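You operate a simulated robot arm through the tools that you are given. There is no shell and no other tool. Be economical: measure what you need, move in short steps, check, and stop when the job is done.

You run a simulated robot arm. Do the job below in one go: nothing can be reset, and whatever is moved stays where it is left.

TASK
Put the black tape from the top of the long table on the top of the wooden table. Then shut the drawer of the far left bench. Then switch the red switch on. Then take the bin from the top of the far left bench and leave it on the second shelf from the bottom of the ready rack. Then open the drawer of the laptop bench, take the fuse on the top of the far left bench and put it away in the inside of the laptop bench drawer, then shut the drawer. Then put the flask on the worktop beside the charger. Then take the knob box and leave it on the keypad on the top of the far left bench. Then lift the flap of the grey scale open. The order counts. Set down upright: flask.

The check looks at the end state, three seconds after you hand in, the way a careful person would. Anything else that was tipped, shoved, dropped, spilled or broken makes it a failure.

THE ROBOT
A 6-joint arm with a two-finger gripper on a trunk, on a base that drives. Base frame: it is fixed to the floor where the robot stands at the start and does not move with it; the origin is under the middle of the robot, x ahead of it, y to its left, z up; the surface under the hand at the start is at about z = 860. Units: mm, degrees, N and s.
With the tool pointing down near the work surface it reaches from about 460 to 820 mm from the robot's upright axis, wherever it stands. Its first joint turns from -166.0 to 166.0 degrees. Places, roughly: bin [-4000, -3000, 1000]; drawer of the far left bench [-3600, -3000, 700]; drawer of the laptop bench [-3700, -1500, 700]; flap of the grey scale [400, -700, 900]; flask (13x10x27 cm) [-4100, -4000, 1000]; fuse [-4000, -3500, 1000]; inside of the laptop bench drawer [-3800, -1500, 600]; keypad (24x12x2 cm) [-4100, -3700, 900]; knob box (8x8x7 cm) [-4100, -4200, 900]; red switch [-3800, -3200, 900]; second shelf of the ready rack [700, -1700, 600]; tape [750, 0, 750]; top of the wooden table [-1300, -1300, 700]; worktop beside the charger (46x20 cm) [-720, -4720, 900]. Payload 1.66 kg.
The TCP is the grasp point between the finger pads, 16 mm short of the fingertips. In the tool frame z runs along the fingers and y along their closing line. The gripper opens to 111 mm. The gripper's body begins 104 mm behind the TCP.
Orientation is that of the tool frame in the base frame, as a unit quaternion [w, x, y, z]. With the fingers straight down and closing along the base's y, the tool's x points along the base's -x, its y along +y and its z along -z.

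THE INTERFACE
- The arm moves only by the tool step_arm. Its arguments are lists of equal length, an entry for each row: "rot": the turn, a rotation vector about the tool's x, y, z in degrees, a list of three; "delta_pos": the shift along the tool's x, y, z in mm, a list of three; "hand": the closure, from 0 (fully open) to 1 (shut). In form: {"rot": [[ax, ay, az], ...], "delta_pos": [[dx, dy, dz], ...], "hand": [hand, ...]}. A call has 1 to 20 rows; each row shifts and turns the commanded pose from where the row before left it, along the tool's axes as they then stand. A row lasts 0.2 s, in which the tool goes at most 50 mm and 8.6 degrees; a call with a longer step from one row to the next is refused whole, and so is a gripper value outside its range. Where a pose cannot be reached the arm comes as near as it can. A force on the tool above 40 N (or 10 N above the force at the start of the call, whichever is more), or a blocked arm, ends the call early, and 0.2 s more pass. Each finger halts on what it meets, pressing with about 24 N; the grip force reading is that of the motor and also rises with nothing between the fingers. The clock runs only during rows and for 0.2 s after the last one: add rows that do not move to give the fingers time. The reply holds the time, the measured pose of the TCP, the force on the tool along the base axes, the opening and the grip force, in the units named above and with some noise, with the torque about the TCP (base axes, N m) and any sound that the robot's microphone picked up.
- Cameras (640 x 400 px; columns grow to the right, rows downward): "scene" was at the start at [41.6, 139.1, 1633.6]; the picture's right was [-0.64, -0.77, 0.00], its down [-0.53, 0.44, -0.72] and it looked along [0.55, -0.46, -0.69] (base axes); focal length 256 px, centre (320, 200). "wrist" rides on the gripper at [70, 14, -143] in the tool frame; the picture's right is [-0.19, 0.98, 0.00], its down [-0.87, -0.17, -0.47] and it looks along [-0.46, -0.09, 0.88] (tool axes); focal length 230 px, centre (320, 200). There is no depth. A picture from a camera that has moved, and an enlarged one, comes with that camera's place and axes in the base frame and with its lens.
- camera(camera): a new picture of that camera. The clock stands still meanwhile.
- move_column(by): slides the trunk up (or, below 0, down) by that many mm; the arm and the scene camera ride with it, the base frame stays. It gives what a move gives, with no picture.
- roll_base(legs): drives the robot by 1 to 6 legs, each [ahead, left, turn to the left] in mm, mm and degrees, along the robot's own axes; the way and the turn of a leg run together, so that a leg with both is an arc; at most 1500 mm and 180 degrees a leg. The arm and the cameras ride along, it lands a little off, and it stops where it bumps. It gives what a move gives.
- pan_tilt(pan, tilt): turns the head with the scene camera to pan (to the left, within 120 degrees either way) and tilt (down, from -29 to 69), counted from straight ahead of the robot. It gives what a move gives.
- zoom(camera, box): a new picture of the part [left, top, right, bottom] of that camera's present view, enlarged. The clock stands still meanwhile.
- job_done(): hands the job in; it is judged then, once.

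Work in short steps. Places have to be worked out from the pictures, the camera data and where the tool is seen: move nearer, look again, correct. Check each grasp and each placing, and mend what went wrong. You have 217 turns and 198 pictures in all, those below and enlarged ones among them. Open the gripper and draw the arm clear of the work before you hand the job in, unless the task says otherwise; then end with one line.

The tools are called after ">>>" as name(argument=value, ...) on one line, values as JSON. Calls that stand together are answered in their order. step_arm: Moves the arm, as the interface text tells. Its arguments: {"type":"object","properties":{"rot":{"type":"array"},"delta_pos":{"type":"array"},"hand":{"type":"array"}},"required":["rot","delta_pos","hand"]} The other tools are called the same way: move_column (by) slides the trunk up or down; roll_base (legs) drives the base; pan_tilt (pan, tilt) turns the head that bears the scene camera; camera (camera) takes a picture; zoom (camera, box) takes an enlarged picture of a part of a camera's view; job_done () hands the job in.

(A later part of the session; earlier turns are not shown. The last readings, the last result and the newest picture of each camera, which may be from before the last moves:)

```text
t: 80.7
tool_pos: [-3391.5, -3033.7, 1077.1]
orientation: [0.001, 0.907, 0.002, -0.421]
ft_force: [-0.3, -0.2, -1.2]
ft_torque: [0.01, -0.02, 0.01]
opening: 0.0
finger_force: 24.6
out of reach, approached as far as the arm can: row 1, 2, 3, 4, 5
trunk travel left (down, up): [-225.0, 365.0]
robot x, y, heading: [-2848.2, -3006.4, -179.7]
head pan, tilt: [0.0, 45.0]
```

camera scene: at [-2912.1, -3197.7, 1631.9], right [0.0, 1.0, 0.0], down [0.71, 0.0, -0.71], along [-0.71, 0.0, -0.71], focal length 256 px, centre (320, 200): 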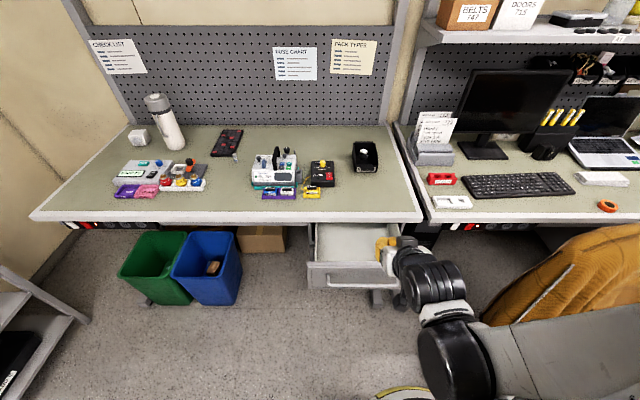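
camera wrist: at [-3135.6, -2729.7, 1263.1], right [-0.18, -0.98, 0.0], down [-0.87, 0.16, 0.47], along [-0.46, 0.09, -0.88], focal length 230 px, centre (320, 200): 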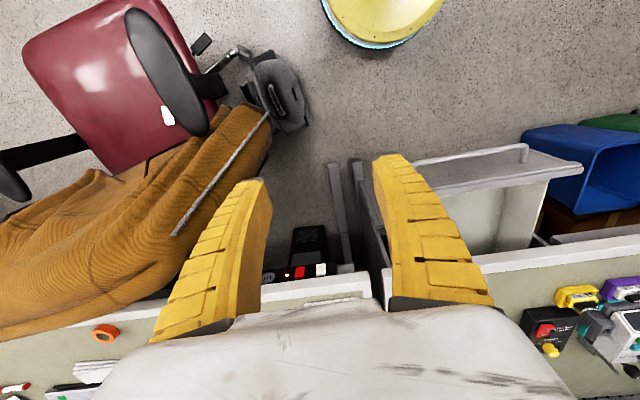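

The arm can't get low with this tilt at the current trunk height, so I lower the trunk 200 mm. The tool then ends near z≈877, above the drawer top.

>>> move_column(by=-200)

>>> camera(camera="scene")

```text
t: 82.9
tool_pos: [-3391.4, -3033.9, 877.0]
orientation: [0.001, 0.907, 0.002, -0.422]
ft_force: [0.3, 0.3, -0.4]
ft_torque: [0.01, 0.0, 0.03]
opening: 0.3
finger_force: 23.9
trunk travel left (down, up): [-25.0, 565.0]
robot x, y, heading: [-2846.6, -3010.8, -179.6]
head pan, tilt: [0.0, 45.0]
```

```text
162 pictures are left
camera scene: at [-2912.9, -3197.8, 1431.9], right [0.0, 1.0, 0.0], down [0.71, 0.0, -0.71], along [-0.71, 0.0, -0.71], focal length 256 px, centre (320, 200)
```

scene: 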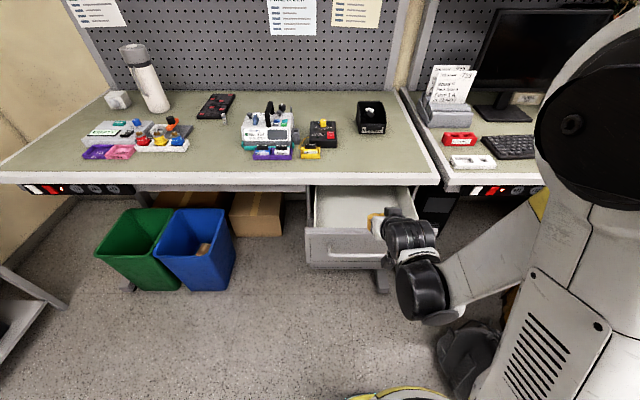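

Now try going down 100 mm in front of the drawer.

>>> step_arm(rot=[[0, 0, 0], [0, 0, 0], [0, 0, 0], [0, 0, 0], [0, 0, 0]], delta_pos=[[15.3, 0, 12.9], [15.3, 0, 12.9], [15.3, 0, 12.9], [15.3, 0, 12.9], [15.3, 0, 12.9]], hand=[1, 1, 1, 1, 1])

>>> camera(camera="scene")

```text
t: 84.1
tool_pos: [-3430.4, -3035.2, 858.1]
orientation: [0.001, 0.907, 0.002, -0.421]
ft_force: [0.4, 0.4, -0.7]
ft_torque: [-0.03, 0.01, 0.01]
opening: 0.1
finger_force: 23.6
out of reach, approached as far as the arm can: row 1, 2, 3, 4, 5
trunk travel left (down, up): [-25.0, 565.0]
robot x, y, heading: [-2849.1, -3007.4, -179.5]
head pan, tilt: [0.0, 45.0]
```

```text
161 pictures are left
camera scene: at [-2913.1, -3197.8, 1431.8], right [0.0, 1.0, 0.0], down [0.71, 0.0, -0.71], along [-0.71, 0.0, -0.71], focal length 256 px, centre (320, 200)
```

scene: 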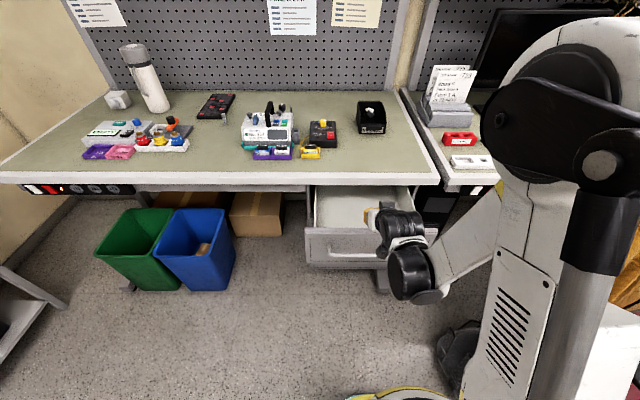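

The arm is too folded; it slides along its inner reach limit. I back the base up 220 mm and extend instead.

>>> roll_base(legs=[[-220, 0, 0]])

>>> step_arm(rot=[[0, 0, 0], [0, 0, 0], [0, 0, 0], [0, 0, 0], [0, 0, 0]], delta_pos=[[-6.4, 0, 7.7], [-12.8, 0, 15.3], [-12.8, 0, 15.3], [-12.8, 0, 15.3], [0, 0, 0]], hand=[1, 1, 1, 1, 1])

```text
t: 85.8
tool_pos: [-3210.9, -3035.9, 858.0]
orientation: [0.001, 0.907, 0.002, -0.421]
ft_force: [0.3, 0.2, 0.1]
ft_torque: [0.02, -0.01, 0.0]
opening: 0.1
finger_force: 23.9
trunk travel left (down, up): [-25.0, 565.0]
robot x, y, heading: [-2626.9, -3007.7, -179.8]
head pan, tilt: [0.0, 45.0]
```

```text
t: 87.0
tool_pos: [-3281.4, -3033.0, 856.2]
orientation: [0.0, 0.907, 0.001, -0.421]
ft_force: [0.3, 0.5, -0.1]
ft_torque: [0.0, 0.03, -0.02]
opening: 0.1
finger_force: 23.5
trunk travel left (down, up): [-25.0, 565.0]
robot x, y, heading: [-2630.7, -3010.8, -179.9]
head pan, tilt: [0.0, 45.0]
```

That frees it. Now down to z≈735, still short of the face.

>>> step_arm(rot=[[0, 0, 0], [0, 0, 0], [0, 0, 0], [0, 0, 0]], delta_pos=[[16.5, 0, 27], [16.5, 0, 27], [16.5, 0, 27], [16.5, 0, 27]], hand=[1, 1, 1, 1])

>>> camera(camera="scene")

```text
t: 88.0
tool_pos: [-3332.5, -3036.2, 749.0]
orientation: [0.0, 0.908, 0.001, -0.419]
ft_force: [1.1, 0.0, -0.1]
ft_torque: [-0.01, 0.0, 0.01]
opening: 0.1
finger_force: 24.0
out of reach, approached as far as the arm can: row 3, 4
trunk travel left (down, up): [-25.0, 565.0]
robot x, y, heading: [-2630.8, -3011.1, -179.8]
head pan, tilt: [0.0, 45.0]
```

```text
160 pictures are left
camera scene: at [-2693.9, -3196.8, 1431.8], right [0.0, 1.0, 0.0], down [0.71, 0.0, -0.71], along [-0.71, 0.0, -0.71], focal length 256 px, centre (320, 200)
```

scene: 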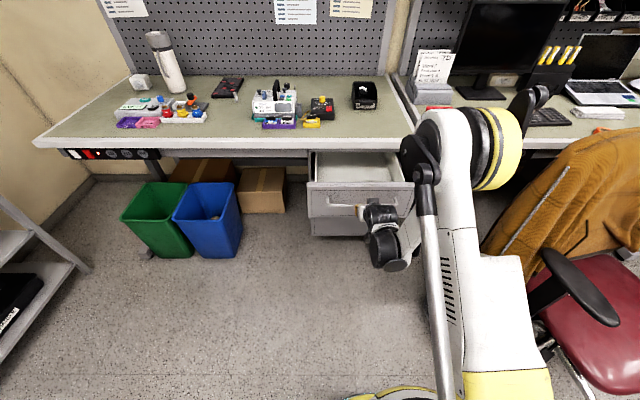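

Now I push along -x toward the face in 30 mm rows.

>>> step_arm(rot=[[0, 0, 0], [0, 0, 0], [0, 0, 0], [0, 0, 0], [0, 0, 0], [0, 0, 0]], delta_pos=[[-19.3, 0, 23], [-19.3, 0, 23], [-19.3, 0, 23], [-19.3, 0, 23], [-16, 0, 19], [-16, 0, 19]], hand=[1, 1, 1, 1, 1, 1])

>>> camera(camera="scene")

```text
t: 89.4
tool_pos: [-3504.9, -3035.1, 747.3]
orientation: [0.0, 0.907, 0.001, -0.421]
ft_force: [0.5, 0.2, 0.0]
ft_torque: [-0.01, 0.01, 0.0]
opening: 0.2
finger_force: 28.8
trunk travel left (down, up): [-25.0, 565.0]
robot x, y, heading: [-2632.0, -3008.3, -179.6]
head pan, tilt: [0.0, 45.0]
```

```text
159 pictures are left
camera scene: at [-2693.9, -3196.8, 1431.8], right [0.0, 1.0, 0.0], down [0.71, 0.0, -0.71], along [-0.71, 0.0, -0.71], focal length 256 px, centre (320, 200)
```

scene: 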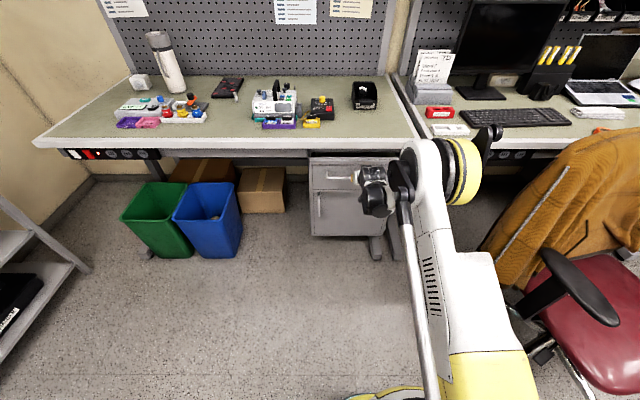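

The drawer moves with the push. I continue until it seats.

>>> step_arm(rot=[[0, 0, 0], [0, 0, 0], [0, 0, 0], [0, 0, 0]], delta_pos=[[-13, 0, 15], [-13, 0, 15], [-10, 0, 12], [-10, 0, 12]], hand=[1, 1, 1, 1])

>>> zoom(camera="scene", box=[280, 120, 440, 220])

```text
t: 90.3
tool_pos: [-3563.0, -3035.7, 748.8]
orientation: [0.0, 0.908, 0.002, -0.42]
ft_force: [16.3, 0.7, 11.7]
ft_torque: [0.05, -0.13, 0.01]
opening: 6.0
finger_force: 28.4
trunk travel left (down, up): [-25.0, 565.0]
robot x, y, heading: [-2628.6, -3006.7, -179.7]
head pan, tilt: [0.0, 45.0]
stopped in row 4: the force on the tool passed its limit at 46 N (the readings are from after the stop); the commanded pose is now the measured one
```

```text
4.00 times, centred on (360, 170) of scene
camera zoom: at [-2690.4, -3196.7, 1432.2], right [0.0, 1.0, 0.0], down [0.71, 0.0, -0.71], along [-0.71, 0.0, -0.71], focal length 1025 px, centre (160, 320)
```

zoom: 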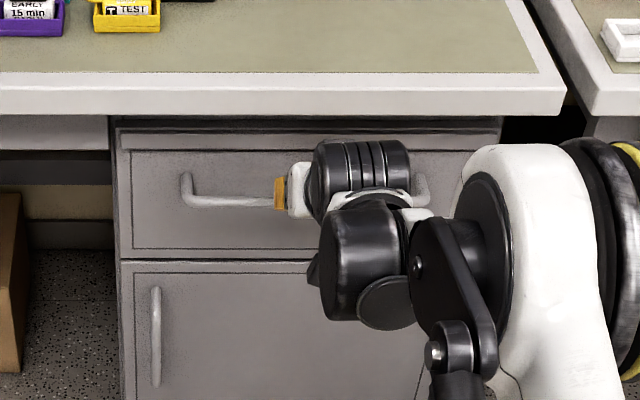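

The drawer is flush and shut. I retract, straighten the tool and raise the trunk.

>>> step_arm(rot=[[0, 0, 0], [0, 0, 0], [0, 0, 0], [0, 0, 0], [0, 8.4, 0], [0, 8.4, 0], [0, 8.4, 0], [0, 8.4, 0], [0, 8.4, 0], [0, 7.7, 0]], delta_pos=[[-10, 0, -40], [-10, 0, -45], [-10, 0, -45], [-10, 0, -45], [0, 0, 0], [0, 0, 0], [0, 0, 0], [0, 0, 0], [0, 0, 0], [0, 0, 0]], hand=[1, 1, 1, 1, 1, 1, 1, 1, 1, 1])

>>> move_column(by=200)

>>> roll_base(legs=[[430, 120, 0]])

>>> pan_tilt(pan=0, tilt=45)

>>> camera(camera="scene")

```text
t: 92.5
tool_pos: [-3457.6, -3035.0, 890.6]
orientation: [-0.001, 1.0, 0.002, 0.004]
ft_force: [-0.6, 0.3, 0.5]
ft_torque: [0.01, 0.06, 0.03]
opening: 0.0
finger_force: 28.8
trunk travel left (down, up): [-25.0, 565.0]
robot x, y, heading: [-2631.2, -3011.0, -179.7]
head pan, tilt: [0.0, 45.0]
```

```text
t: 94.7
tool_pos: [-3457.9, -3035.0, 1089.0]
orientation: [-0.001, 1.0, 0.002, 0.003]
ft_force: [-0.9, 0.4, -0.2]
ft_torque: [-0.01, -0.01, -0.02]
opening: 0.1
finger_force: 28.1
trunk travel left (down, up): [-225.0, 365.0]
robot x, y, heading: [-2631.6, -3007.1, -179.8]
head pan, tilt: [0.0, 45.0]
```

```text
t: 97.4
tool_pos: [-3885.0, -3144.3, 1089.2]
orientation: [0.0, 1.0, -0.004, 0.003]
ft_force: [0.1, -0.6, -0.8]
ft_torque: [0.01, -0.04, 0.02]
opening: 0.2
finger_force: 28.5
trunk travel left (down, up): [-225.0, 365.0]
robot x, y, heading: [-3059.3, -3127.4, 179.5]
head pan, tilt: [0.0, 45.0]
```

```text
t: 98.0
tool_pos: [-3886.0, -3143.6, 1090.2]
orientation: [0.0, 1.0, -0.006, 0.002]
ft_force: [0.4, -0.7, 0.3]
ft_torque: [-0.02, 0.0, -0.02]
opening: 0.0
finger_force: 28.8
trunk travel left (down, up): [-225.0, 365.0]
robot x, y, heading: [-3057.8, -3127.0, 179.6]
head pan, tilt: [0.0, 45.0]
```

```text
157 pictures are left
camera scene: at [-3122.0, -3314.1, 1631.8], right [0.01, 1.0, 0.0], down [0.71, -0.01, -0.71], along [-0.71, 0.01, -0.71], focal length 256 px, centre (320, 200)
```

scene: 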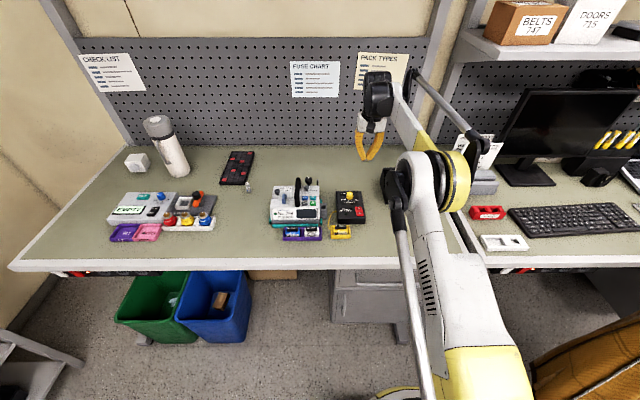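

I zoom in on the tester box to read the switch.

>>> zoom(camera="scene", box=[318, 178, 382, 218])

>>> camera(camera="wrist")

```text
10.00 times, centred on (350, 198) of scene
camera zoom: at [-3122.0, -3314.1, 1631.8], right [0.01, 1.0, 0.0], down [0.71, -0.01, -0.71], along [-0.71, 0.01, -0.71], focal length 2563 px, centre (20, 220)
```

zoom: 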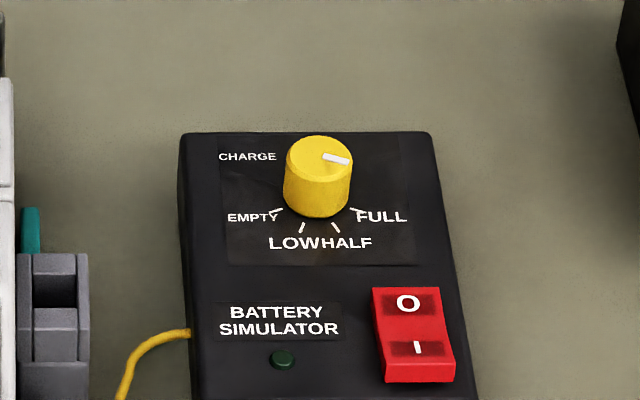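

```text
155 pictures are left
camera wrist: at [-3816.0, -3158.4, 1232.0], right [-0.2, -0.98, 0.0], down [-0.87, 0.17, 0.47], along [-0.46, 0.09, -0.88], focal length 230 px, centre (320, 200)
```

wrist: 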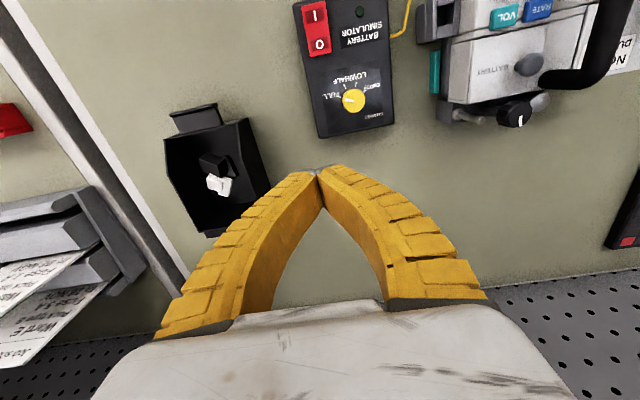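

The rocker shows "O" at the far end and "I" at the near end, LED off, so I must press the "I" end. I pull the tool back 110 mm to see it squarely from the wrist camera.

>>> step_arm(rot=[[0, 0, 0], [0, 0, 0], [0, 0, 0], [0, 0, 0]], delta_pos=[[40, 15, 0], [40, 5, 0], [40, 0, 0], [0, 0, 0]], hand=[1, 1, 1, 1])

>>> zoom(camera="wrist", box=[220, 50, 420, 175])

>>> zoom(camera="scene", box=[280, 110, 440, 210])

```text
t: 99.0
tool_pos: [-3765.6, -3164.9, 1090.2]
orientation: [0.0, 1.0, -0.005, 0.003]
ft_force: [-0.4, -0.6, -0.2]
ft_torque: [0.02, 0.02, -0.01]
opening: 0.0
finger_force: 28.4
trunk travel left (down, up): [-225.0, 365.0]
robot x, y, heading: [-3061.3, -3129.2, 179.5]
head pan, tilt: [0.0, 45.0]
```

```text
3.20 times, centred on (320, 112) of wrist
camera zoom: at [-3695.9, -3179.8, 1232.0], right [-0.2, -0.98, 0.0], down [-0.87, 0.17, 0.47], along [-0.46, 0.09, -0.88], focal length 736 px, centre (320, 480)
```

zoom: 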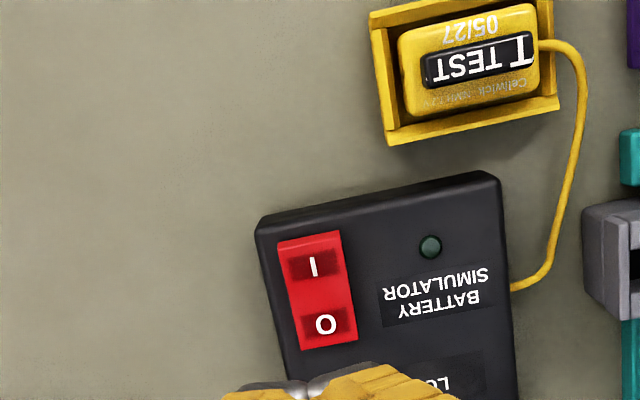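

```text
4.00 times, centred on (360, 160) of scene
camera zoom: at [-3122.6, -3314.1, 1631.8], right [0.01, 1.0, 0.0], down [0.71, -0.01, -0.71], along [-0.71, 0.01, -0.71], focal length 1025 px, centre (160, 360)
```

zoom: 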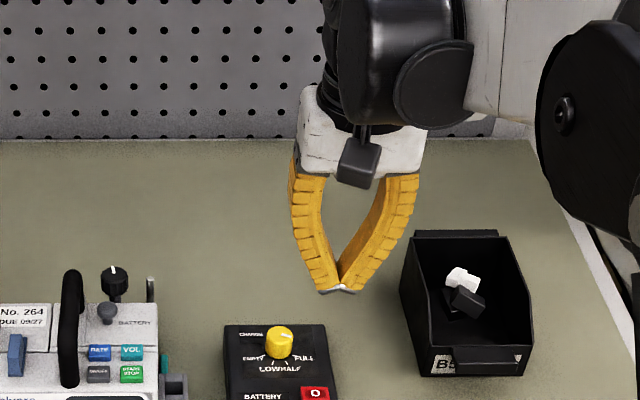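

Triangulation puts the "I" end at about (-3757, -3162, 925). I move the closed fingertips slightly to the near side of it and descend to just above.

>>> step_arm(rot=[[0, 0, 0], [0, 0, 0], [0, 0, 0], [0, 0, 0]], delta_pos=[[15, -2, 30], [0, 0, 40], [0, 0, 35], [0, 0, 10]], hand=[1, 1, 1, 1])

>>> zoom(camera="wrist", box=[220, 100, 420, 225])

>>> zoom(camera="scene", box=[310, 160, 390, 210])

```text
t: 100.0
tool_pos: [-3748.2, -3163.4, 974.8]
orientation: [0.001, 1.0, -0.005, 0.002]
ft_force: [-0.3, 0.0, 0.0]
ft_torque: [-0.01, 0.02, 0.0]
opening: 0.0
finger_force: 29.1
trunk travel left (down, up): [-225.0, 365.0]
robot x, y, heading: [-3060.7, -3126.9, 179.4]
head pan, tilt: [0.0, 45.0]
```

```text
3.20 times, centred on (320, 162) of wrist
camera zoom: at [-3679.9, -3178.3, 1117.0], right [-0.2, -0.98, 0.0], down [-0.87, 0.17, 0.47], along [-0.46, 0.09, -0.88], focal length 736 px, centre (320, 320)
```

zoom: 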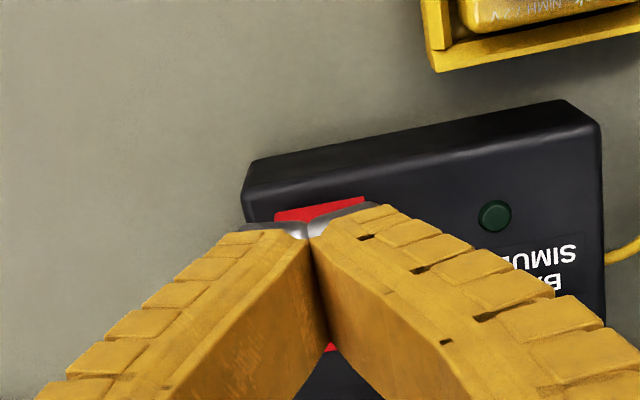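

```text
8.00 times, centred on (350, 185) of scene
camera zoom: at [-3122.2, -3314.1, 1631.8], right [0.01, 1.0, 0.0], down [0.71, -0.01, -0.71], along [-0.71, 0.01, -0.71], focal length 2051 px, centre (80, 320)
```

zoom: 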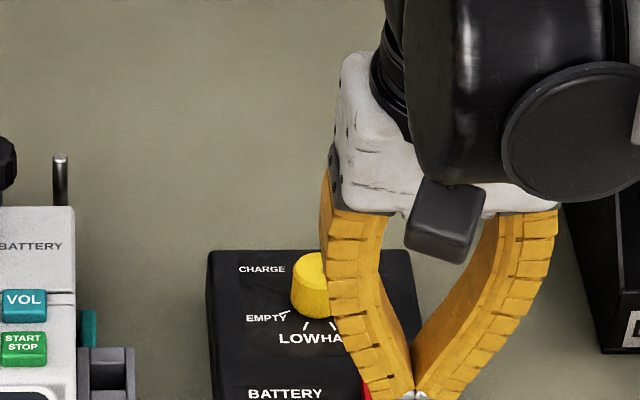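

Alignment is good: the fingertips cover the near half. I descend slowly to press.

>>> step_arm(rot=[[0, 0, 0], [0, 0, 0], [0, 0, 0], [0, 0, 0], [0, 0, 0], [0, 0, 0]], delta_pos=[[0, 0, 6], [0, 0, 6], [0, 0, 4], [0, 0, 4], [0, 0, 4], [0, 0, 3]], hand=[1, 1, 1, 1, 1, 1])

>>> zoom(camera="wrist", box=[220, 100, 420, 225])

```text
t: 101.4
tool_pos: [-3749.5, -3161.9, 948.1]
orientation: [0.0, 1.0, -0.005, 0.003]
ft_force: [0.1, 0.1, 0.1]
ft_torque: [0.01, -0.02, -0.01]
opening: 0.0
finger_force: 29.0
trunk travel left (down, up): [-225.0, 365.0]
robot x, y, heading: [-3056.9, -3126.7, 179.4]
head pan, tilt: [0.0, 45.0]
```

```text
3.20 times, centred on (320, 162) of wrist
camera zoom: at [-3680.5, -3177.5, 1090.2], right [-0.2, -0.98, 0.0], down [-0.87, 0.17, 0.47], along [-0.46, 0.09, -0.88], focal length 736 px, centre (320, 320)
```

zoom: 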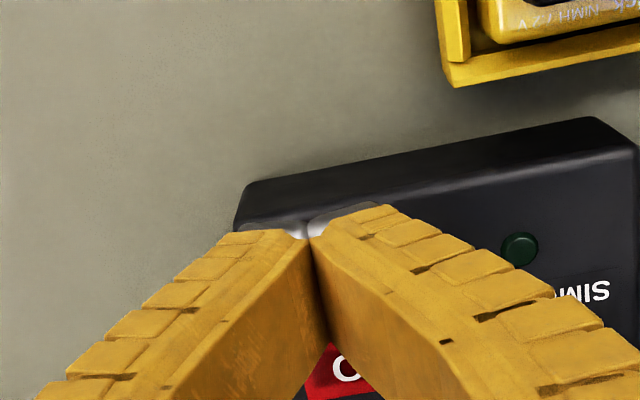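

Not touching yet; continue down.

>>> step_arm(rot=[[0, 0, 0], [0, 0, 0], [0, 0, 0], [0, 0, 0], [0, 0, 0]], delta_pos=[[0, 0, 3], [0, 0, 3], [0, 0, 3], [0, 0, 3], [0, 0, 3]], hand=[1, 1, 1, 1, 1])

>>> zoom(camera="wrist", box=[220, 100, 420, 225])

```text
t: 102.6
tool_pos: [-3746.9, -3163.5, 934.5]
orientation: [0.001, 1.0, -0.004, 0.001]
ft_force: [0.3, 0.3, 14.1]
ft_torque: [0.01, 0.13, -0.02]
opening: 6.0
finger_force: 28.8
trunk travel left (down, up): [-225.0, 365.0]
robot x, y, heading: [-3057.2, -3127.2, 179.2]
head pan, tilt: [0.0, 45.0]
```

```text
3.20 times, centred on (320, 162) of wrist
camera zoom: at [-3679.3, -3177.8, 1076.3], right [-0.2, -0.98, 0.0], down [-0.87, 0.17, 0.47], along [-0.46, 0.09, -0.88], focal length 736 px, centre (320, 320)
```

zoom: 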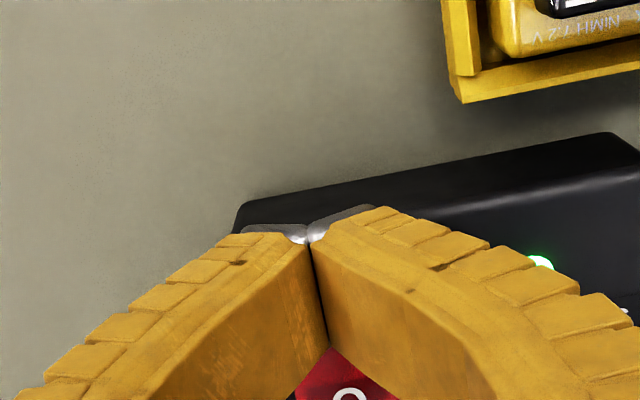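

The LED has lit green. I lift straight up and verify.

>>> step_arm(rot=[[0, 0, 0], [0, 0, 0], [0, 0, 0], [0, 0, 0], [0, 0, 0]], delta_pos=[[0, 0, -20], [0, 0, -40], [0, 0, -40], [0, 0, -40], [0, 0, -40]], hand=[1, 0.6, 0, 0, 0])

>>> zoom(camera="wrist", box=[220, 50, 420, 175])

>>> camera(camera="wrist")

```text
t: 103.8
tool_pos: [-3750.6, -3162.9, 1113.1]
orientation: [0.0, 1.0, -0.004, 0.001]
ft_force: [0.5, 0.0, 0.6]
ft_torque: [0.0, -0.02, 0.01]
opening: 110.8
finger_force: 0.1
trunk travel left (down, up): [-225.0, 365.0]
robot x, y, heading: [-3055.3, -3122.4, 179.4]
head pan, tilt: [0.0, 45.0]
```

```text
3.20 times, centred on (320, 112) of wrist
camera zoom: at [-3682.0, -3177.8, 1256.6], right [-0.2, -0.98, 0.0], down [-0.87, 0.17, 0.47], along [-0.46, 0.09, -0.88], focal length 736 px, centre (320, 480)
```

zoom: 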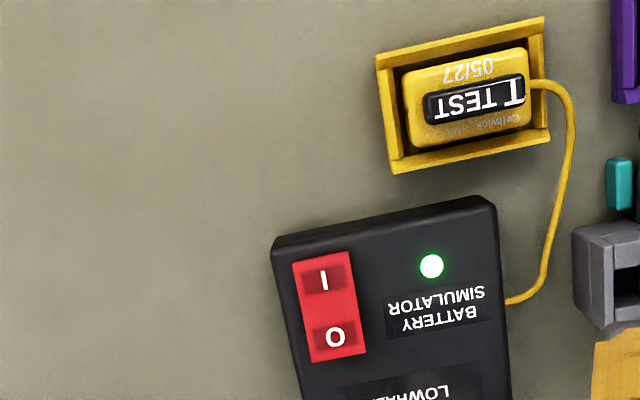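

```text
147 pictures are left
camera wrist: at [-3682.0, -3177.8, 1256.6], right [-0.2, -0.98, 0.0], down [-0.87, 0.17, 0.47], along [-0.46, 0.09, -0.88], focal length 230 px, centre (320, 200)
```

wrist: 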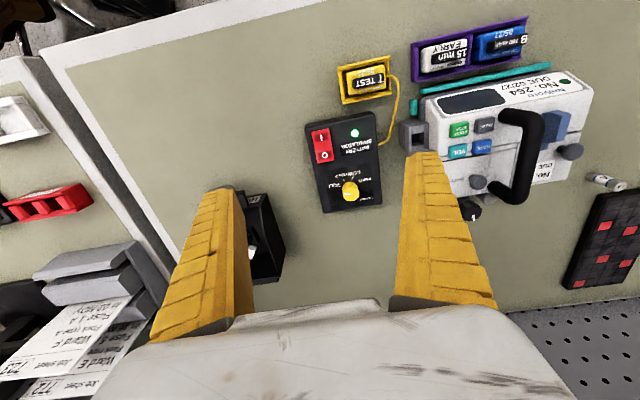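

The switch is on. Next the bin: I move the base a little closer and over toward it, then look from above.

>>> roll_base(legs=[[170, -100, 0.5]])

>>> camera(camera="wrist")

>>> camera(camera="scene")

```text
t: 105.3
tool_pos: [-3920.6, -3069.5, 1113.2]
orientation: [0.001, 1.0, 0.0, 0.003]
ft_force: [-0.4, 0.7, 0.6]
ft_torque: [-0.02, -0.04, 0.02]
opening: 110.9
finger_force: 0.1
trunk travel left (down, up): [-225.0, 365.0]
robot x, y, heading: [-3228.2, -3024.5, -179.9]
head pan, tilt: [0.0, 45.0]
```

```text
146 pictures are left
camera wrist: at [-3851.5, -3083.3, 1255.4], right [-0.19, -0.98, 0.0], down [-0.87, 0.17, 0.47], along [-0.46, 0.09, -0.88], focal length 230 px, centre (320, 200)
```

wrist: 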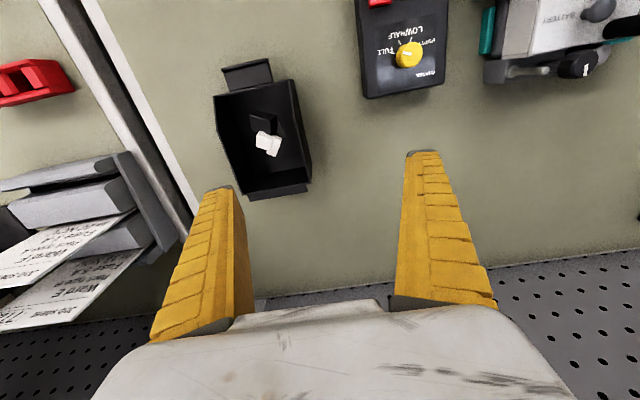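

```text
145 pictures are left
camera scene: at [-3290.1, -3214.4, 1631.8], right [0.0, 1.0, 0.0], down [0.71, 0.0, -0.71], along [-0.71, 0.0, -0.71], focal length 256 px, centre (320, 200)
```

scene: 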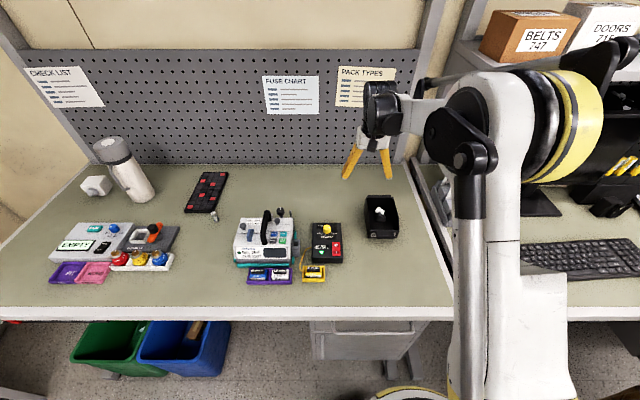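

The bin is aligned with the bench axes, centred near (-3911, -2993), about 100 mm wide. I move above it and look from closer to measure its width against the 111 mm opening.

>>> step_arm(rot=[[0, 0, 0], [0, 0, 0], [0, 0, 0]], delta_pos=[[5, -38, 20], [5, -38, 25], [0, 0, 25]], hand=[0, 0, 0])

>>> camera(camera="wrist")

>>> zoom(camera="scene", box=[320, 150, 440, 225])

```text
t: 106.2
tool_pos: [-3908.0, -2992.7, 1043.3]
orientation: [0.0, 1.0, 0.001, 0.003]
ft_force: [1.0, -0.7, 0.4]
ft_torque: [0.03, -0.03, 0.02]
opening: 110.9
finger_force: 0.0
trunk travel left (down, up): [-225.0, 365.0]
robot x, y, heading: [-3226.6, -3026.1, -179.8]
head pan, tilt: [0.0, 45.0]
```

```text
144 pictures are left
camera wrist: at [-3840.8, -3007.1, 1185.6], right [-0.19, -0.98, 0.0], down [-0.87, 0.17, 0.47], along [-0.46, 0.09, -0.88], focal length 230 px, centre (320, 200)
```

wrist: 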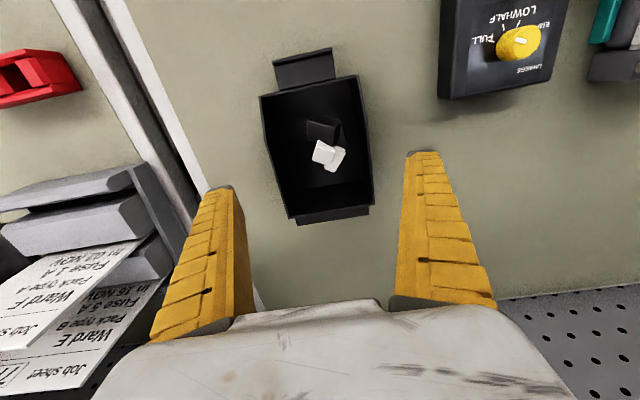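

```text
5.33 times, centred on (380, 188) of scene
camera zoom: at [-3289.6, -3215.2, 1631.8], right [0.0, 1.0, 0.0], down [0.71, 0.0, -0.71], along [-0.71, 0.0, -0.71], focal length 1367 px, centre (0, 267)
```

zoom: 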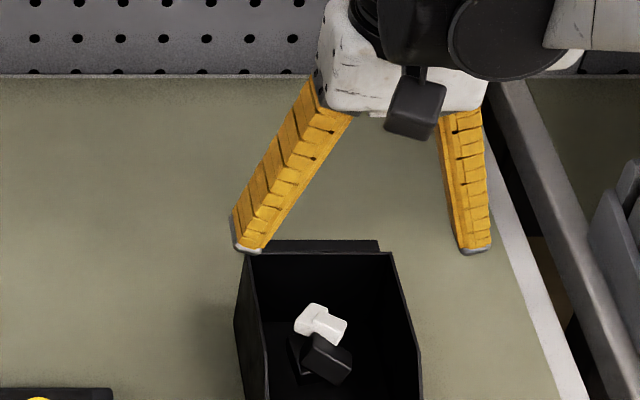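

The bin is about 104 mm wide at the rim, too snug for an outside grip. I'll pinch its +y side wall instead, with the tool pitched forward 50° so I can also reach into the rack shelf later. First I rise, tilt and line up with the wall, then lower the trunk.

>>> step_arm(rot=[[0, 0, 0], [0, 0, 0], [0, -8.4, 0], [0, -8.4, 0], [0, -8.4, 0], [0, -8.4, 0], [0, -8.4, 0], [0, -8.0, 0]], delta_pos=[[0, -25, -40], [0, -26, -40], [0, 0, 0], [0, 0, 0], [0, 0, 0], [0, 0, 0], [0, 0, 0], [0, 0, 0]], hand=[0.3, 0.6, 0.62, 0.62, 0.62, 0.62, 0.62, 0.62])

>>> move_column(by=-120)

>>> camera(camera="wrist")

>>> zoom(camera="scene", box=[300, 90, 460, 190])

```text
t: 108.0
tool_pos: [-3908.5, -2942.5, 1124.2]
orientation: [0.0, 0.907, 0.0, -0.422]
ft_force: [0.8, 0.6, -1.1]
ft_torque: [0.03, -0.01, 0.01]
opening: 44.7
finger_force: 1.9
trunk travel left (down, up): [-225.0, 365.0]
robot x, y, heading: [-3228.3, -3030.5, -180.2]
head pan, tilt: [0.0, 45.0]
```

```text
t: 109.5
tool_pos: [-3909.9, -2942.3, 1002.8]
orientation: [0.001, 0.907, 0.001, -0.421]
ft_force: [0.1, -0.5, -0.1]
ft_torque: [0.01, -0.01, -0.01]
opening: 44.6
finger_force: 1.8
trunk travel left (down, up): [-105.0, 485.0]
robot x, y, heading: [-3225.3, -3030.6, -180.1]
head pan, tilt: [0.0, 45.0]
```

```text
142 pictures are left
camera wrist: at [-3755.4, -2956.9, 1041.9], right [-0.12, -0.98, 0.14], down [-0.2, 0.17, 0.97], along [-0.97, 0.09, -0.22], focal length 230 px, centre (320, 200)
```

wrist: 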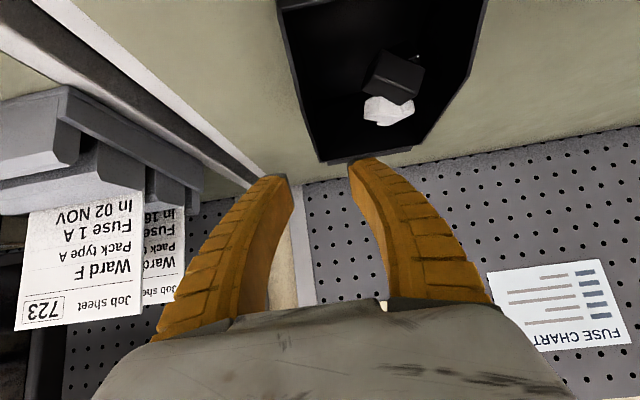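

```text
4.00 times, centred on (380, 140) of scene
camera zoom: at [-3289.0, -3215.0, 1512.0], right [0.0, 1.0, 0.0], down [0.71, 0.0, -0.71], along [-0.71, 0.0, -0.71], focal length 1025 px, centre (80, 440)
```

zoom: 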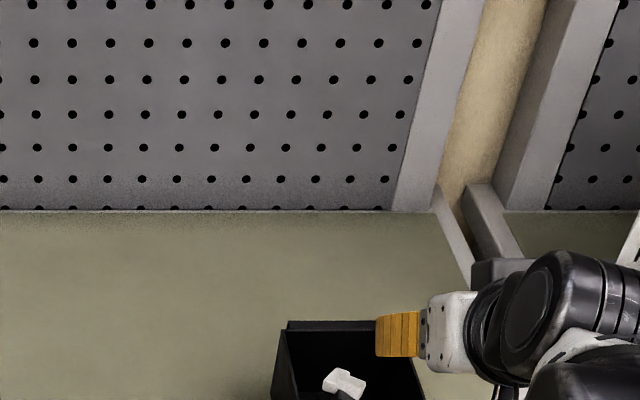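

The wall is centred between the fingers at y≈-2941, with the rim around z≈930 mid-length. I descend so the fingers straddle it.

>>> step_arm(rot=[[0, 0, 0], [0, 0, 0], [0, 0, 0], [0, 0, 0]], delta_pos=[[17, 0, 14.5], [17, 0, 14.5], [17, 0, 14.5], [17, 0, 14.5]], hand=[0.62, 0.62, 0.62, 0.62])

>>> camera(camera="wrist")

>>> zoom(camera="scene", box=[320, 140, 440, 215])

```text
t: 110.0
tool_pos: [-3911.0, -2942.1, 972.6]
orientation: [0.002, 0.903, -0.002, -0.429]
ft_force: [7.4, -0.4, 25.0]
ft_torque: [-0.81, -0.11, 0.38]
opening: 44.6
finger_force: 1.8
trunk travel left (down, up): [-105.0, 485.0]
robot x, y, heading: [-3225.3, -3025.8, -180.2]
head pan, tilt: [0.0, 45.0]
stopped in row 2: the force on the tool passed its limit at 68 N (the readings are from after the stop); the commanded pose is now the measured one
```

```text
140 pictures are left
camera wrist: at [-3755.7, -2957.4, 1007.1], right [-0.12, -0.98, 0.15], down [-0.18, 0.17, 0.97], along [-0.98, 0.09, -0.2], focal length 230 px, centre (320, 200)
```

wrist: 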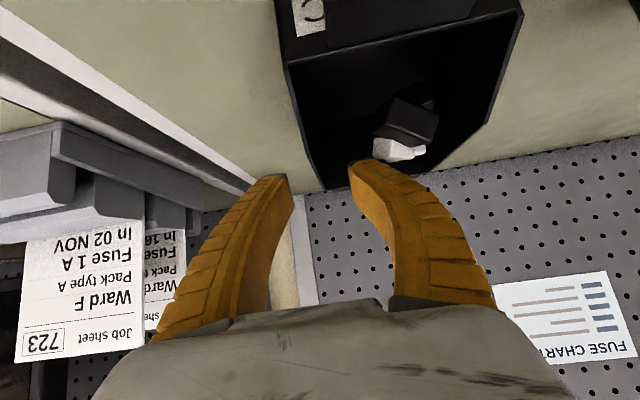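

```text
5.33 times, centred on (380, 178) of scene
camera zoom: at [-3286.1, -3215.1, 1512.3], right [0.0, 1.0, 0.0], down [0.71, 0.0, -0.71], along [-0.71, 0.0, -0.71], focal length 1367 px, centre (0, 320)
```

zoom: 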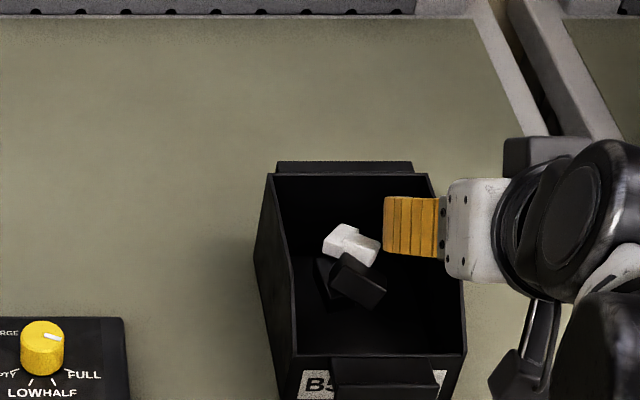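

The inner finger touched the white item that sticks up out of the bin; the bin itself didn't shift. I rise 40 mm, narrow the opening to about 24 mm, and shift toward the bin's near half and slightly outward.

>>> step_arm(rot=[[0, 0, 0], [0, 0, 0], [0, 0, 0], [0, 0, 0]], delta_pos=[[-15, 0, -13], [-15, 0, -13], [16, -6, -19], [0, 0, 0]], hand=[0.62, 0.62, 0.78, 0.78])

>>> camera(camera="wrist")

>>> zoom(camera="scene", box=[320, 140, 440, 215])

```text
t: 111.0
tool_pos: [-3885.6, -2936.1, 1010.5]
orientation: [0.0, 0.905, -0.003, -0.426]
ft_force: [-0.2, -0.2, 0.1]
ft_torque: [0.01, -0.02, -0.01]
opening: 27.4
finger_force: 1.7
trunk travel left (down, up): [-105.0, 485.0]
robot x, y, heading: [-3227.5, -3028.3, -180.1]
head pan, tilt: [0.0, 45.0]
```

```text
138 pictures are left
camera wrist: at [-3731.5, -2950.7, 1045.6], right [-0.12, -0.98, 0.15], down [-0.19, 0.17, 0.97], along [-0.97, 0.09, -0.2], focal length 230 px, centre (320, 200)
```

wrist: 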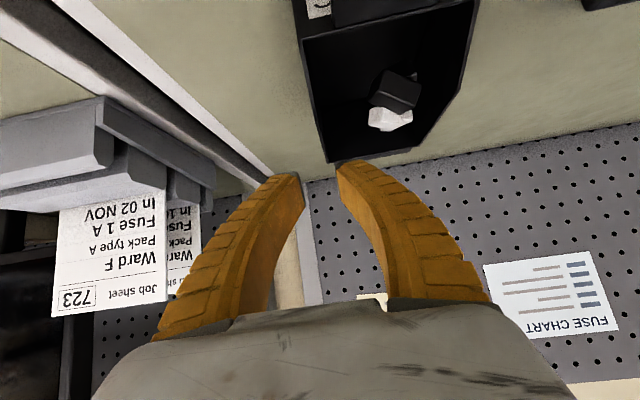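

```text
5.33 times, centred on (380, 178) of scene
camera zoom: at [-3289.0, -3214.9, 1511.8], right [0.0, 1.0, 0.0], down [0.71, 0.0, -0.71], along [-0.71, 0.0, -0.71], focal length 1367 px, centre (0, 320)
```

zoom: 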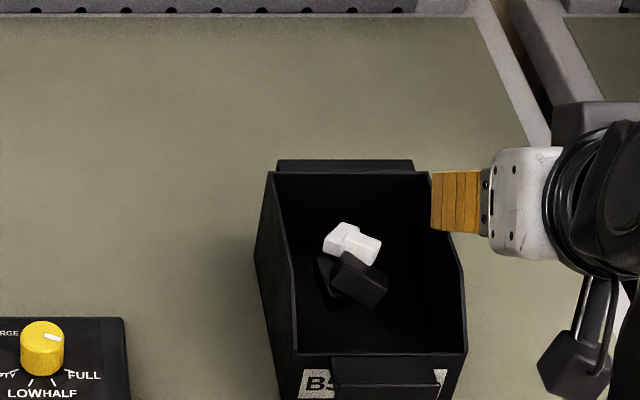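

The wall lies between the fingers with ~7 mm inner clearance. I descend gently.

>>> step_arm(rot=[[0, 0, 0], [0, 0, 0], [0, 0, 0], [0, 0, 0], [0, 0, 0]], delta_pos=[[13, 0, 11], [13, 0, 11], [13, 0, 11], [13, 0, 11], [8, 0, 6.5]], hand=[0.78, 0.78, 0.78, 0.78, 0.78])

>>> camera(camera="wrist")

>>> zoom(camera="scene", box=[320, 140, 440, 215])

```text
t: 111.8
tool_pos: [-3888.8, -2935.3, 971.6]
orientation: [0.002, 0.901, -0.005, -0.434]
ft_force: [5.1, 0.1, 23.0]
ft_torque: [-0.62, -0.03, 0.22]
opening: 26.9
finger_force: 1.8
trunk travel left (down, up): [-105.0, 485.0]
robot x, y, heading: [-3224.2, -3024.2, -180.1]
head pan, tilt: [0.0, 45.0]
stopped in row 3: the force on the tool passed its limit at 59 N (the readings are from after the stop); the commanded pose is now the measured one
```

```text
136 pictures are left
camera wrist: at [-3733.5, -2950.7, 1005.0], right [-0.13, -0.98, 0.15], down [-0.17, 0.18, 0.97], along [-0.98, 0.1, -0.19], focal length 230 px, centre (320, 200)
```

wrist: 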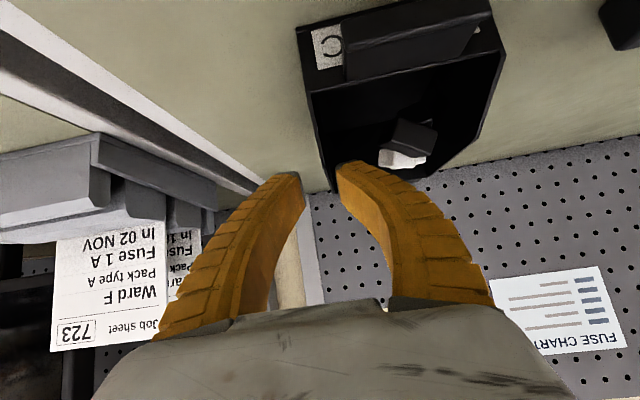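

```text
5.33 times, centred on (380, 178) of scene
camera zoom: at [-3286.8, -3215.1, 1512.2], right [0.0, 1.0, 0.0], down [0.71, 0.0, -0.71], along [-0.71, 0.0, -0.71], focal length 1367 px, centre (0, 320)
```

zoom: 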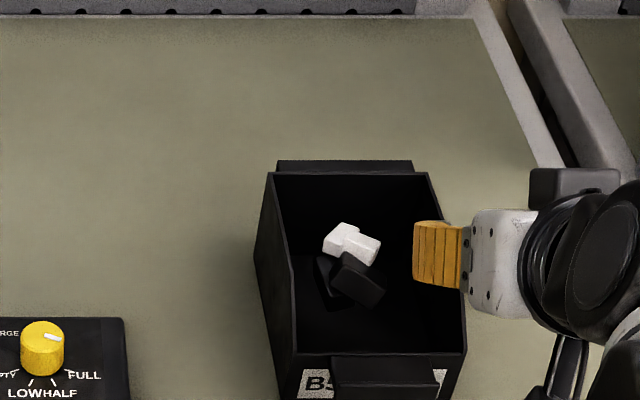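

Contact again at tip height ≈950, inside the wall. I zoom into the bin's interior to see what is there.

>>> step_arm(rot=[[0, 0, 0], [0, 0, 0]], delta_pos=[[-15, 0, -13], [-15, 0, -13]], hand=[0.78, 0.78])

>>> zoom(camera="scene", box=[364, 168, 412, 198])

>>> zoom(camera="wrist", box=[280, 30, 440, 130])

```text
t: 112.4
tool_pos: [-3888.0, -2933.4, 1006.9]
orientation: [0.001, 0.902, -0.004, -0.432]
ft_force: [0.2, 0.5, -0.5]
ft_torque: [-0.03, 0.0, -0.01]
opening: 27.3
finger_force: 2.5
trunk travel left (down, up): [-105.0, 485.0]
robot x, y, heading: [-3224.6, -3027.3, -179.8]
head pan, tilt: [0.0, 45.0]
```

```text
13.33 times, centred on (388, 183) of scene
camera zoom: at [-3289.3, -3215.0, 1511.8], right [0.0, 1.0, 0.0], down [0.71, 0.0, -0.71], along [-0.71, 0.0, -0.71], focal length 3418 px, centre (-587, 427)
```

zoom: 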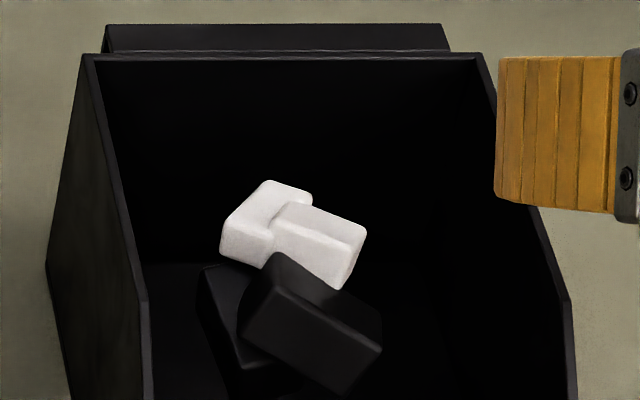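

```text
4.00 times, centred on (360, 80) of wrist
camera zoom: at [-3733.8, -2949.2, 1042.3], right [-0.13, -0.98, 0.15], down [-0.17, 0.17, 0.97], along [-0.98, 0.1, -0.19], focal length 920 px, centre (160, 680)
```

zoom: 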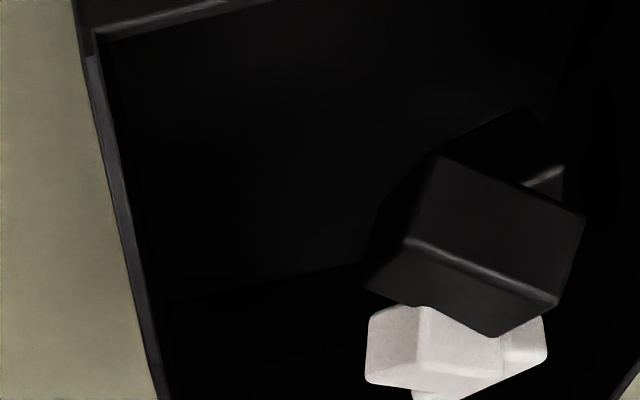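

The tall part of the bin's rim is at z≈953, and contact inside looks like a solid top (probably filled collision). So I'll grip it across its outside: measured width ≈102 mm against the 111 mm opening, centre y≈-2990. I open fully and centre over it.

>>> step_arm(rot=[[0, 0, 0], [0, 0, 0], [0, 0, 0], [0, 0, 0]], delta_pos=[[-11, 28, 14], [-12, 28.5, 15], [0, 0, 0], [0, 0, 0]], hand=[0.4, 0, 0, 0])

>>> camera(camera="wrist")

>>> zoom(camera="scene", box=[350, 150, 430, 200])

```text
t: 113.4
tool_pos: [-3925.0, -2989.8, 1008.9]
orientation: [0.001, 0.902, -0.004, -0.432]
ft_force: [0.3, 0.3, 0.8]
ft_torque: [-0.01, 0.0, 0.01]
opening: 110.8
finger_force: 0.0
trunk travel left (down, up): [-105.0, 485.0]
robot x, y, heading: [-3220.8, -3024.6, -179.9]
head pan, tilt: [0.0, 45.0]
```

```text
132 pictures are left
camera wrist: at [-3771.3, -3005.5, 1042.3], right [-0.13, -0.98, 0.15], down [-0.17, 0.17, 0.97], along [-0.98, 0.1, -0.19], focal length 230 px, centre (320, 200)
```

wrist: 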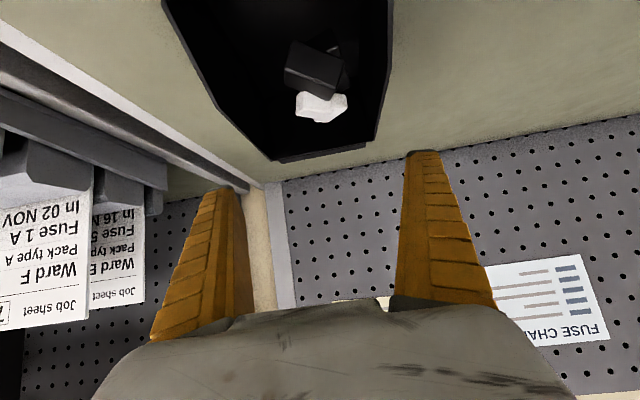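

```text
8.00 times, centred on (390, 175) of scene
camera zoom: at [-3289.3, -3214.8, 1511.9], right [0.0, 1.0, 0.0], down [0.71, 0.0, -0.71], along [-0.71, 0.0, -0.71], focal length 2051 px, centre (-240, 400)
```

zoom: 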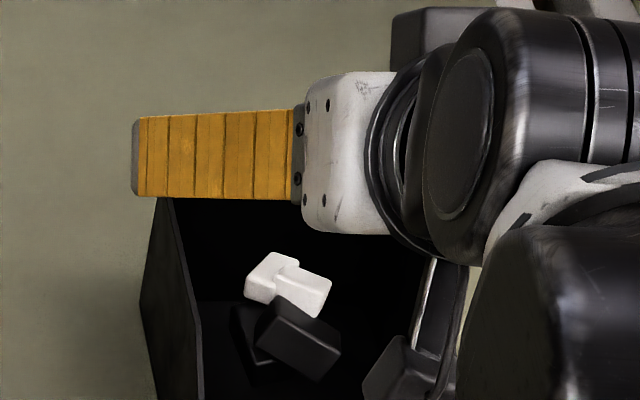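

Projected rim points match the image; the true centre is about y=-2992. I shift 2 mm and descend with guarded small rows.

>>> step_arm(rot=[[0, 0, 0], [0, 0, 0], [0, 0, 0], [0, 0, 0], [0, 0, 0], [0, 0, 0], [0, 0, 0], [0, 0, 0]], delta_pos=[[0, 2.2, 0], [9.3, 0, 7.6], [9.3, 0, 7.6], [6.2, 0, 5], [6.2, 0, 5], [6.2, 0, 5], [6.2, 0, 5], [6.2, 0, 5]], hand=[0, 0, 0, 0, 0, 0, 0, 0])

>>> camera(camera="wrist")

```text
t: 115.2
tool_pos: [-3926.7, -2995.0, 943.9]
orientation: [0.0, 0.902, -0.005, -0.432]
ft_force: [-2.7, -1.2, 4.7]
ft_torque: [-0.06, -0.37, 0.02]
opening: 112.0
finger_force: 8.1
trunk travel left (down, up): [-105.0, 485.0]
robot x, y, heading: [-3227.1, -3024.7, -179.9]
head pan, tilt: [0.0, 45.0]
```

```text
130 pictures are left
camera wrist: at [-3772.2, -3008.7, 979.1], right [-0.13, -0.98, 0.15], down [-0.17, 0.17, 0.97], along [-0.98, 0.1, -0.19], focal length 230 px, centre (320, 200)
```

wrist: 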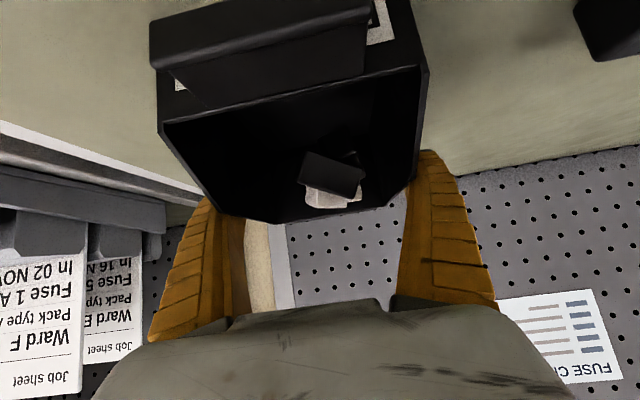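

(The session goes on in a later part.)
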